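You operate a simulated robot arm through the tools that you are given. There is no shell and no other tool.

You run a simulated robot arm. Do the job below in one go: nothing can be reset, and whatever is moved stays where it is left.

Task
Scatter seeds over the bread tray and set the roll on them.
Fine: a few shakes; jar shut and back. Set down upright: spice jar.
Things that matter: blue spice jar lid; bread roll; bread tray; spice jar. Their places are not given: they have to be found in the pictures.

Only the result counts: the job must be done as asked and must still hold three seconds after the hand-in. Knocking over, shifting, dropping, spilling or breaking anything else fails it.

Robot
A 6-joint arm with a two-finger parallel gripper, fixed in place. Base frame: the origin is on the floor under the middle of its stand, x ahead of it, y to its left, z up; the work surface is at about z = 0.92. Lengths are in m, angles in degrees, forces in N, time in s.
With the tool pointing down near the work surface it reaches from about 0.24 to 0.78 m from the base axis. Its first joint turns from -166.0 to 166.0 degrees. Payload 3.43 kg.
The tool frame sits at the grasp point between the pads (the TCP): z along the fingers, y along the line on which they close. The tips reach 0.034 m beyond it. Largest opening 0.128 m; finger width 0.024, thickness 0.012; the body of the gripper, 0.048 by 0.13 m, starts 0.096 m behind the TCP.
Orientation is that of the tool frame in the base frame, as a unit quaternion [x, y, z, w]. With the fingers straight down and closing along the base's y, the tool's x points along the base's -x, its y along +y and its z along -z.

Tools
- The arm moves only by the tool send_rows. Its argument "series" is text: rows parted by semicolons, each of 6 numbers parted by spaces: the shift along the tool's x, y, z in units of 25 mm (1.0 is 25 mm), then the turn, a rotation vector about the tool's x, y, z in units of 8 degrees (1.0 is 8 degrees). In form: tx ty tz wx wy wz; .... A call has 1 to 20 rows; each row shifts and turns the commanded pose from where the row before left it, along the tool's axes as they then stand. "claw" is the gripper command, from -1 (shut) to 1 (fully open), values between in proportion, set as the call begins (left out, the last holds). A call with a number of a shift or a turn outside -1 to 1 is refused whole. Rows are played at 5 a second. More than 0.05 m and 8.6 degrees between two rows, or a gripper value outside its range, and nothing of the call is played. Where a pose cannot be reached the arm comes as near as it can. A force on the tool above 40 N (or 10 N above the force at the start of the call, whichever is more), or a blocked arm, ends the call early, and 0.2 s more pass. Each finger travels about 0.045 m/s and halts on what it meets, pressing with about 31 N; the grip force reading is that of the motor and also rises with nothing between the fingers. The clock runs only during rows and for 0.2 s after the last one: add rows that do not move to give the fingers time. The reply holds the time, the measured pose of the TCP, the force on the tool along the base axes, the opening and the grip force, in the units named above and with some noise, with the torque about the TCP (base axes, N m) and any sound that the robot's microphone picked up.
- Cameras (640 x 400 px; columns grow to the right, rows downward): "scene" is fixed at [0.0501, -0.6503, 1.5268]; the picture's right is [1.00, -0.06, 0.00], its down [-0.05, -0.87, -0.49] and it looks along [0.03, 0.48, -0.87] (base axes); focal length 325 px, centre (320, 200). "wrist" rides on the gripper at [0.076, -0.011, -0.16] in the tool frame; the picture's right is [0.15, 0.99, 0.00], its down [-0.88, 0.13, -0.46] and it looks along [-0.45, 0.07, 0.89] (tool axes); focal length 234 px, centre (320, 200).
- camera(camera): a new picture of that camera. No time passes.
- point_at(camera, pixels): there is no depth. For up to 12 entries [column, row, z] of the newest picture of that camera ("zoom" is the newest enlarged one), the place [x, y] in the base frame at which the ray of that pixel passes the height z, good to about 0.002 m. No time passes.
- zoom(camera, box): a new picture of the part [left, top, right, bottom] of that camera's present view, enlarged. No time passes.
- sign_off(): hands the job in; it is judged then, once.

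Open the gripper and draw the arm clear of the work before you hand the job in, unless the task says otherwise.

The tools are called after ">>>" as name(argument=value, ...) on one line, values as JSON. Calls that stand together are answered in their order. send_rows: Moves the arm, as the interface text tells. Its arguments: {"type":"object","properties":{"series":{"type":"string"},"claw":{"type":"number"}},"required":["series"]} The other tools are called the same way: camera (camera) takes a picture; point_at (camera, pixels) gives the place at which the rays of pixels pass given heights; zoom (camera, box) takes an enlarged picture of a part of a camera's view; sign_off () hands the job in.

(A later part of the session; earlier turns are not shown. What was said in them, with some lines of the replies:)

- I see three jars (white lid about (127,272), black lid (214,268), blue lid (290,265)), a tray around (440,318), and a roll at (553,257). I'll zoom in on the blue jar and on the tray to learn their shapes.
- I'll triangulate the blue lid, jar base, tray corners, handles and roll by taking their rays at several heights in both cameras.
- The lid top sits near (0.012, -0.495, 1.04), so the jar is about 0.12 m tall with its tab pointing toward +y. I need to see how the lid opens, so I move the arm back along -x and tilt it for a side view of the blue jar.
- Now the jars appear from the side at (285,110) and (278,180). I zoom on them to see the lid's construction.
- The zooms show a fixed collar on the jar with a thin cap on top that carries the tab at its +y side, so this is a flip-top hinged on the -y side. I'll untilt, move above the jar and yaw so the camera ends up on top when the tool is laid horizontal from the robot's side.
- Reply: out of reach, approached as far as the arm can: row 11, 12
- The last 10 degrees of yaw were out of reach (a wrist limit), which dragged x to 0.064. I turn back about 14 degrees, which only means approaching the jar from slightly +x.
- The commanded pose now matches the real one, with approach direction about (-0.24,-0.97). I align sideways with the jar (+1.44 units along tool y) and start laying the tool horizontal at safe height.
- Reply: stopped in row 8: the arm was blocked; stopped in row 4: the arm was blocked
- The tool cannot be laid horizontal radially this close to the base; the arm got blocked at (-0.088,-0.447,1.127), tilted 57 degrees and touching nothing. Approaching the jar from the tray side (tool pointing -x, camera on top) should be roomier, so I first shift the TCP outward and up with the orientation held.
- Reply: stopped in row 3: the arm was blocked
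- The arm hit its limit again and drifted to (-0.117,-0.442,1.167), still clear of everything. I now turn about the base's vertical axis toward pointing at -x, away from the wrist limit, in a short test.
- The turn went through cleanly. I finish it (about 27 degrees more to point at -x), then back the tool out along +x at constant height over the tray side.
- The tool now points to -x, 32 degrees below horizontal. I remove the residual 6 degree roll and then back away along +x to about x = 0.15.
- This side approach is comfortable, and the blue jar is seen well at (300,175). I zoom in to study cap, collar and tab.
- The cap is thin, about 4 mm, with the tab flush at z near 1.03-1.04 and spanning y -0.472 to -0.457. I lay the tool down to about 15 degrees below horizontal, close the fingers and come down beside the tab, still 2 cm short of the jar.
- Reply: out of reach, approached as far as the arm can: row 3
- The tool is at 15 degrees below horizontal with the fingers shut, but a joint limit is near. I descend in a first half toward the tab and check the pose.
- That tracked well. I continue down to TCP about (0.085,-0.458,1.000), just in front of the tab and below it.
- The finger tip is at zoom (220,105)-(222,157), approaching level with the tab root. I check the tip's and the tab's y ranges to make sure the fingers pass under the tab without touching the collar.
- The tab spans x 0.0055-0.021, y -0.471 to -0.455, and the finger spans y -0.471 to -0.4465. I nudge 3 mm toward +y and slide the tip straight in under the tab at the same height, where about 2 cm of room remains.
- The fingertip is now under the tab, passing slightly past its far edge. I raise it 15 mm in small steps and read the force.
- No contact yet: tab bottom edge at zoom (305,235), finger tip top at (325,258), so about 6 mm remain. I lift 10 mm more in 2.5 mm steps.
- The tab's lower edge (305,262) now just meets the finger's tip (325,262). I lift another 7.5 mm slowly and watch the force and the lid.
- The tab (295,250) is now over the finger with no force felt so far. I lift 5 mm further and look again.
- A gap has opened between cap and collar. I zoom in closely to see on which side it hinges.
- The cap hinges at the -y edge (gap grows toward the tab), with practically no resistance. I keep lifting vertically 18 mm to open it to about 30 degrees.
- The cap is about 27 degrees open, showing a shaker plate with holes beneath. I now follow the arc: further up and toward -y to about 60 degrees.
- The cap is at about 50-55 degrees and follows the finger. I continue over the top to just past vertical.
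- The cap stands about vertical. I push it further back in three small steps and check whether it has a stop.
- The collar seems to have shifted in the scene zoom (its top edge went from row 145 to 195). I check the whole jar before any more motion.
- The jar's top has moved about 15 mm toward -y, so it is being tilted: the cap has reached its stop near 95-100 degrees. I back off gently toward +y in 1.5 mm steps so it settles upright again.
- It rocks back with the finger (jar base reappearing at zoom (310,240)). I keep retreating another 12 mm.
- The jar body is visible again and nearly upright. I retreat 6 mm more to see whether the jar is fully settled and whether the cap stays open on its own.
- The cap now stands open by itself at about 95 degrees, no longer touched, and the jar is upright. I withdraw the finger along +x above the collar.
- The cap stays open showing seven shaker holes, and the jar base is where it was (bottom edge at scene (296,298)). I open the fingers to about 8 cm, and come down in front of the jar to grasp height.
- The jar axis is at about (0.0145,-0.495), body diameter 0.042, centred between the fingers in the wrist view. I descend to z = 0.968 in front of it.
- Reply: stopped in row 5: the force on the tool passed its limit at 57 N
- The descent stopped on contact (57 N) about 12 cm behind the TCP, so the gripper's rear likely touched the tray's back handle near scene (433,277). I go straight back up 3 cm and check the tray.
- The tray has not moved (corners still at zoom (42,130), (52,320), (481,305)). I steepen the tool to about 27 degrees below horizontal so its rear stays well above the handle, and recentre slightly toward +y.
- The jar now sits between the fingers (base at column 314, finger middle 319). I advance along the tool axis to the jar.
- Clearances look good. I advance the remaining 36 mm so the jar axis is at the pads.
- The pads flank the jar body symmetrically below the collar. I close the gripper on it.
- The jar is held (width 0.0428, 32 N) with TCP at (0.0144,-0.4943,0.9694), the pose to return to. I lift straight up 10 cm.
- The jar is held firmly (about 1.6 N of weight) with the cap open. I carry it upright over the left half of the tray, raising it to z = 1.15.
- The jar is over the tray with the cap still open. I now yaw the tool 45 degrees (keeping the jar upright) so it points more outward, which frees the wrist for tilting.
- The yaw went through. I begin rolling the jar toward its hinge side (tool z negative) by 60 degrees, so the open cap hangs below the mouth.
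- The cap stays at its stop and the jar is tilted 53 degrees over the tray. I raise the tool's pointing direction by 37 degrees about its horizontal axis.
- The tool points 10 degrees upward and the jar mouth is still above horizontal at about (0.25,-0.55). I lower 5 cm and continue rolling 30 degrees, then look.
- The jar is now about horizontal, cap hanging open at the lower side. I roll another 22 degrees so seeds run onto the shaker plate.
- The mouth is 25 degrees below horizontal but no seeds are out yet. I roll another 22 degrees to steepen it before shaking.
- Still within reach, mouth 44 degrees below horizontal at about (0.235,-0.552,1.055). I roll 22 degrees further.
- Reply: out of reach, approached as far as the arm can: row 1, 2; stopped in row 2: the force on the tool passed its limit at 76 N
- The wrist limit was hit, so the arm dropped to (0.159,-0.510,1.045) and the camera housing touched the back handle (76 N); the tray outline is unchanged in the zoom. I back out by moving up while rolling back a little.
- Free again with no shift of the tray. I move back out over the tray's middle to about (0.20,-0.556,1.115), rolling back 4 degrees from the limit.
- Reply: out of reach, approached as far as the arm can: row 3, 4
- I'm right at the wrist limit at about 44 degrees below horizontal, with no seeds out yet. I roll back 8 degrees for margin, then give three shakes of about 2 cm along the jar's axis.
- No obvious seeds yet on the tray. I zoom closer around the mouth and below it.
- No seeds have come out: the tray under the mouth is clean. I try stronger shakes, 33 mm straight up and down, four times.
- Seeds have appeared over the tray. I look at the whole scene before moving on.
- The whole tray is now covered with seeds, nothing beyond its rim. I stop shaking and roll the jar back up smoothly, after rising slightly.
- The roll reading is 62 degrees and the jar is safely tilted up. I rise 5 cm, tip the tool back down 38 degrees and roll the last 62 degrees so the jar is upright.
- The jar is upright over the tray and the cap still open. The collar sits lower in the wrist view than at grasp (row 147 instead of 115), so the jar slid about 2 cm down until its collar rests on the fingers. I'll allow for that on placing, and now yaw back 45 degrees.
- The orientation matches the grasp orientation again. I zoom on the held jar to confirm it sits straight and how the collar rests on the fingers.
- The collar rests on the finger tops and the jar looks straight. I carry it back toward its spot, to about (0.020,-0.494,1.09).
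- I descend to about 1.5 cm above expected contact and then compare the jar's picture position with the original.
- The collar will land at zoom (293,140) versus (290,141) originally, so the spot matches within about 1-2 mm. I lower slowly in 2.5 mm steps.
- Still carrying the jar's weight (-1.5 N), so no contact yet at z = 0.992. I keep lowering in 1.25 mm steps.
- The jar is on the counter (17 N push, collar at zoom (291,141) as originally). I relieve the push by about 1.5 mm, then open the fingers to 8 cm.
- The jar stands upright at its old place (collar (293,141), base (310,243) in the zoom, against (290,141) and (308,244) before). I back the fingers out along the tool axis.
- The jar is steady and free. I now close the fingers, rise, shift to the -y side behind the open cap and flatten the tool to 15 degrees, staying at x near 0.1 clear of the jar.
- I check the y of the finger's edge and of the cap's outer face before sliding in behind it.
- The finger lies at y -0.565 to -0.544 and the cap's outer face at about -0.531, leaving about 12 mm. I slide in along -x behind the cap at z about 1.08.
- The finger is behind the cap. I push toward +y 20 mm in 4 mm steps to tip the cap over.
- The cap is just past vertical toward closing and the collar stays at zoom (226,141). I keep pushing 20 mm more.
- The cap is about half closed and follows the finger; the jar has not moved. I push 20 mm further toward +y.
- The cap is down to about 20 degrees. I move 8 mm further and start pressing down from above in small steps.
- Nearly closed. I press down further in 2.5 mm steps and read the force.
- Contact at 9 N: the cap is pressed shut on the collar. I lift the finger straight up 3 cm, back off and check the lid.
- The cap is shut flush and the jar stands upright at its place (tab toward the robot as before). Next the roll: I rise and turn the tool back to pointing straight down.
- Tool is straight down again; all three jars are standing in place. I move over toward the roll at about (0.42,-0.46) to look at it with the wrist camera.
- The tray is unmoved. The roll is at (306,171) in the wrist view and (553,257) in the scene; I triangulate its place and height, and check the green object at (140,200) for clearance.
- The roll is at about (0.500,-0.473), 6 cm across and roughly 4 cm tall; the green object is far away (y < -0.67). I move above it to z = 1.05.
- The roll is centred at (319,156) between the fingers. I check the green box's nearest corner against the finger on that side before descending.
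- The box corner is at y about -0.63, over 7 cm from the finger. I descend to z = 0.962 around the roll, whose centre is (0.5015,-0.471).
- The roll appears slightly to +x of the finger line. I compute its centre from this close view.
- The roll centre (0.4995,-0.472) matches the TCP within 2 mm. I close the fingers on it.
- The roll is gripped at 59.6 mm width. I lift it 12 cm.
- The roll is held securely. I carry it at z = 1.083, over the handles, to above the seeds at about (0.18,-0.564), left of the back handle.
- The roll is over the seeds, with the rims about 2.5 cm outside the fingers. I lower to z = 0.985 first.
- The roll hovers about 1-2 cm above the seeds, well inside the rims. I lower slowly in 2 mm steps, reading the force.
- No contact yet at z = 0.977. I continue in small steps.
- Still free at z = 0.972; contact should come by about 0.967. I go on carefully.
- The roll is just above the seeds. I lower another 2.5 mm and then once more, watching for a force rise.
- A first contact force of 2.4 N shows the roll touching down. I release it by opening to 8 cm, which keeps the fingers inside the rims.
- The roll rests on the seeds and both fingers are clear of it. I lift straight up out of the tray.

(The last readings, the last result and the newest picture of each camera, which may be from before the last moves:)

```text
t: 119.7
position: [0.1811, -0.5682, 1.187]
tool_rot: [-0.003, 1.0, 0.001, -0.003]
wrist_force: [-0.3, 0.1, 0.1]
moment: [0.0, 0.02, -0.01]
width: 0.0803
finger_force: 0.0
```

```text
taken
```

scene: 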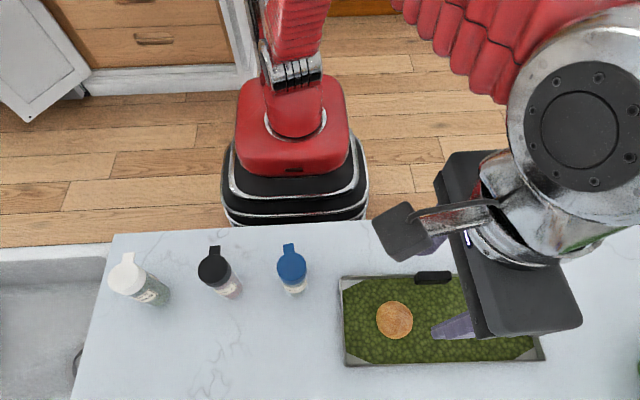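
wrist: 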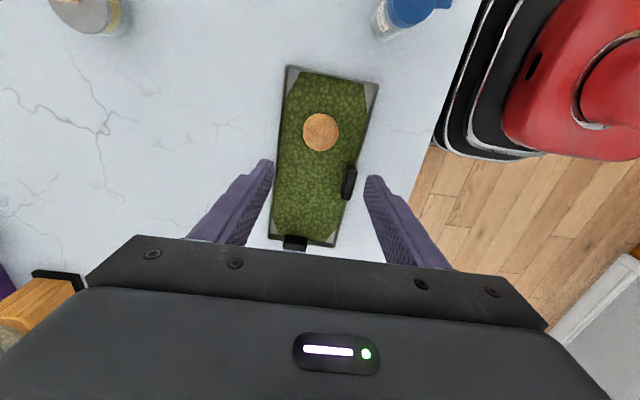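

The roll sits on the seeds at scene (394,319), the jar is shut and in place. I open the gripper fully and draw the arm back toward the robot, away from the work.

>>> send_rows(series="0 0 -0.8 0 0 0; 0 0 -0.8 0 0 0; 0 0.85 -0.2 0 0 0; 0 0.85 -0.2 0 0 0; 0 0.85 -0.2 0 0 0; 0 0.85 -0.2 0 0 0; 0 0.85 -0.2 0 0 0; 0 0.85 -0.2 0 0 0; 0 0.85 -0.2 0 0 0; 0 0.85 -0.2 0 0 0; 0 0 0 0 0 0; 0 0 0 0 0 0", claw=1)

>>> camera(camera="scene")

>>> zoom(camera="scene", box=[240, 220, 440, 380])

>>> zoom(camera="scene", box=[265, 225, 325, 305])

```text
t: 122.3
position: [0.1816, -0.3969, 1.2669]
tool_rot: [-0.004, 1.0, 0.0, -0.002]
wrist_force: [0.6, -0.6, 0.5]
moment: [-0.01, 0.04, 0.0]
width: 0.1278
finger_force: 0.1
```

```text
taken
```

scene: 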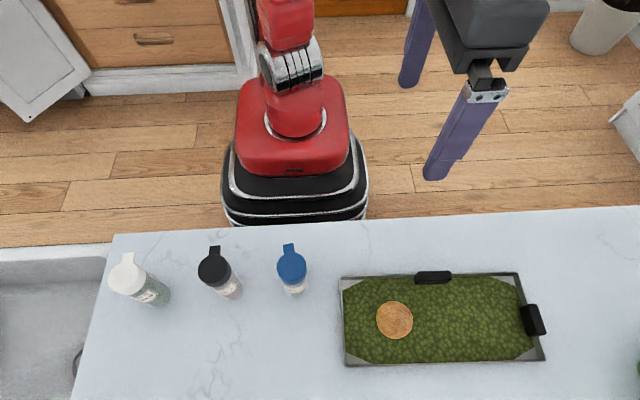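

```text
2.50 times, centred on (340, 300) of scene
```

zoom: 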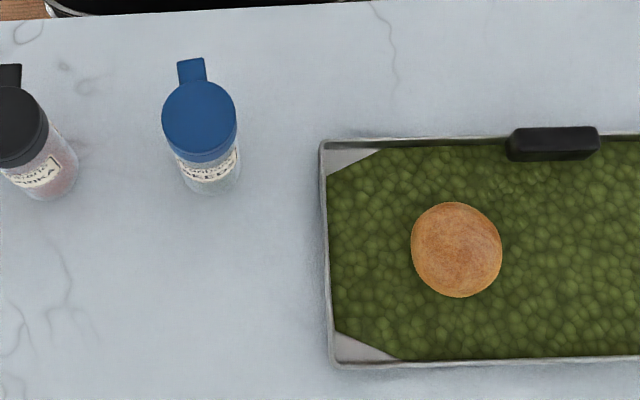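

```text
5.00 times, centred on (295, 265) of scene
```

zoom: 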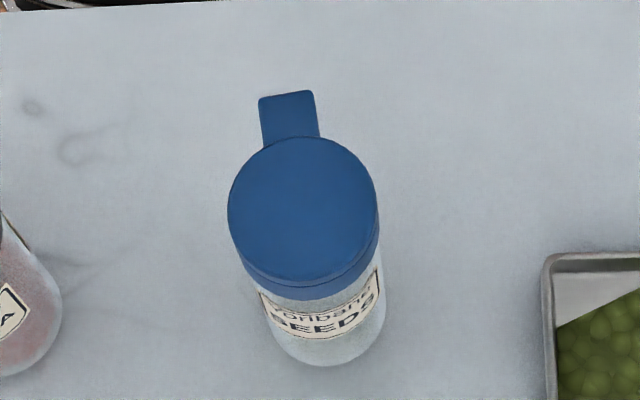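

The final pictures show the seeds spread within the tray and the roll resting on them at (394,319). The blue jar is upright and shut at its original place, the other jars and tray are unmoved, and the open gripper is clear. I hand the job in.

>>> sign_off()

```text
The job is handed in.
```

The job is done and handed in: seeds cover the bread tray, the roll rests on them, and the blue jar is shut and back in place. In the final pictures no seeds lie outside the tray, and the white and black jars and the tray have not moved. I have no verdict on the hand-in.

- **Seeds:** It took two rounds of shaking. Three light shakes gave nothing; four stronger ones covered nearly the whole tray floor, possibly more than you wanted from "a few shakes".
- **Roll:** It sits on the seeds in the left part of the tray, left of the back handle.
- **Jar:** It stands upright within 1–2 mm of where it started, turned about 5–6 degrees. I pressed the lid down until it met firm resistance.
- **Bumps:** While I opened the lid, the jar tilted by roughly 8 degrees, then settled back upright. The gripper also hit the tray area twice, at 57 N and 76 N, most likely the back handle. The tray looks the same in the pictures before and after.
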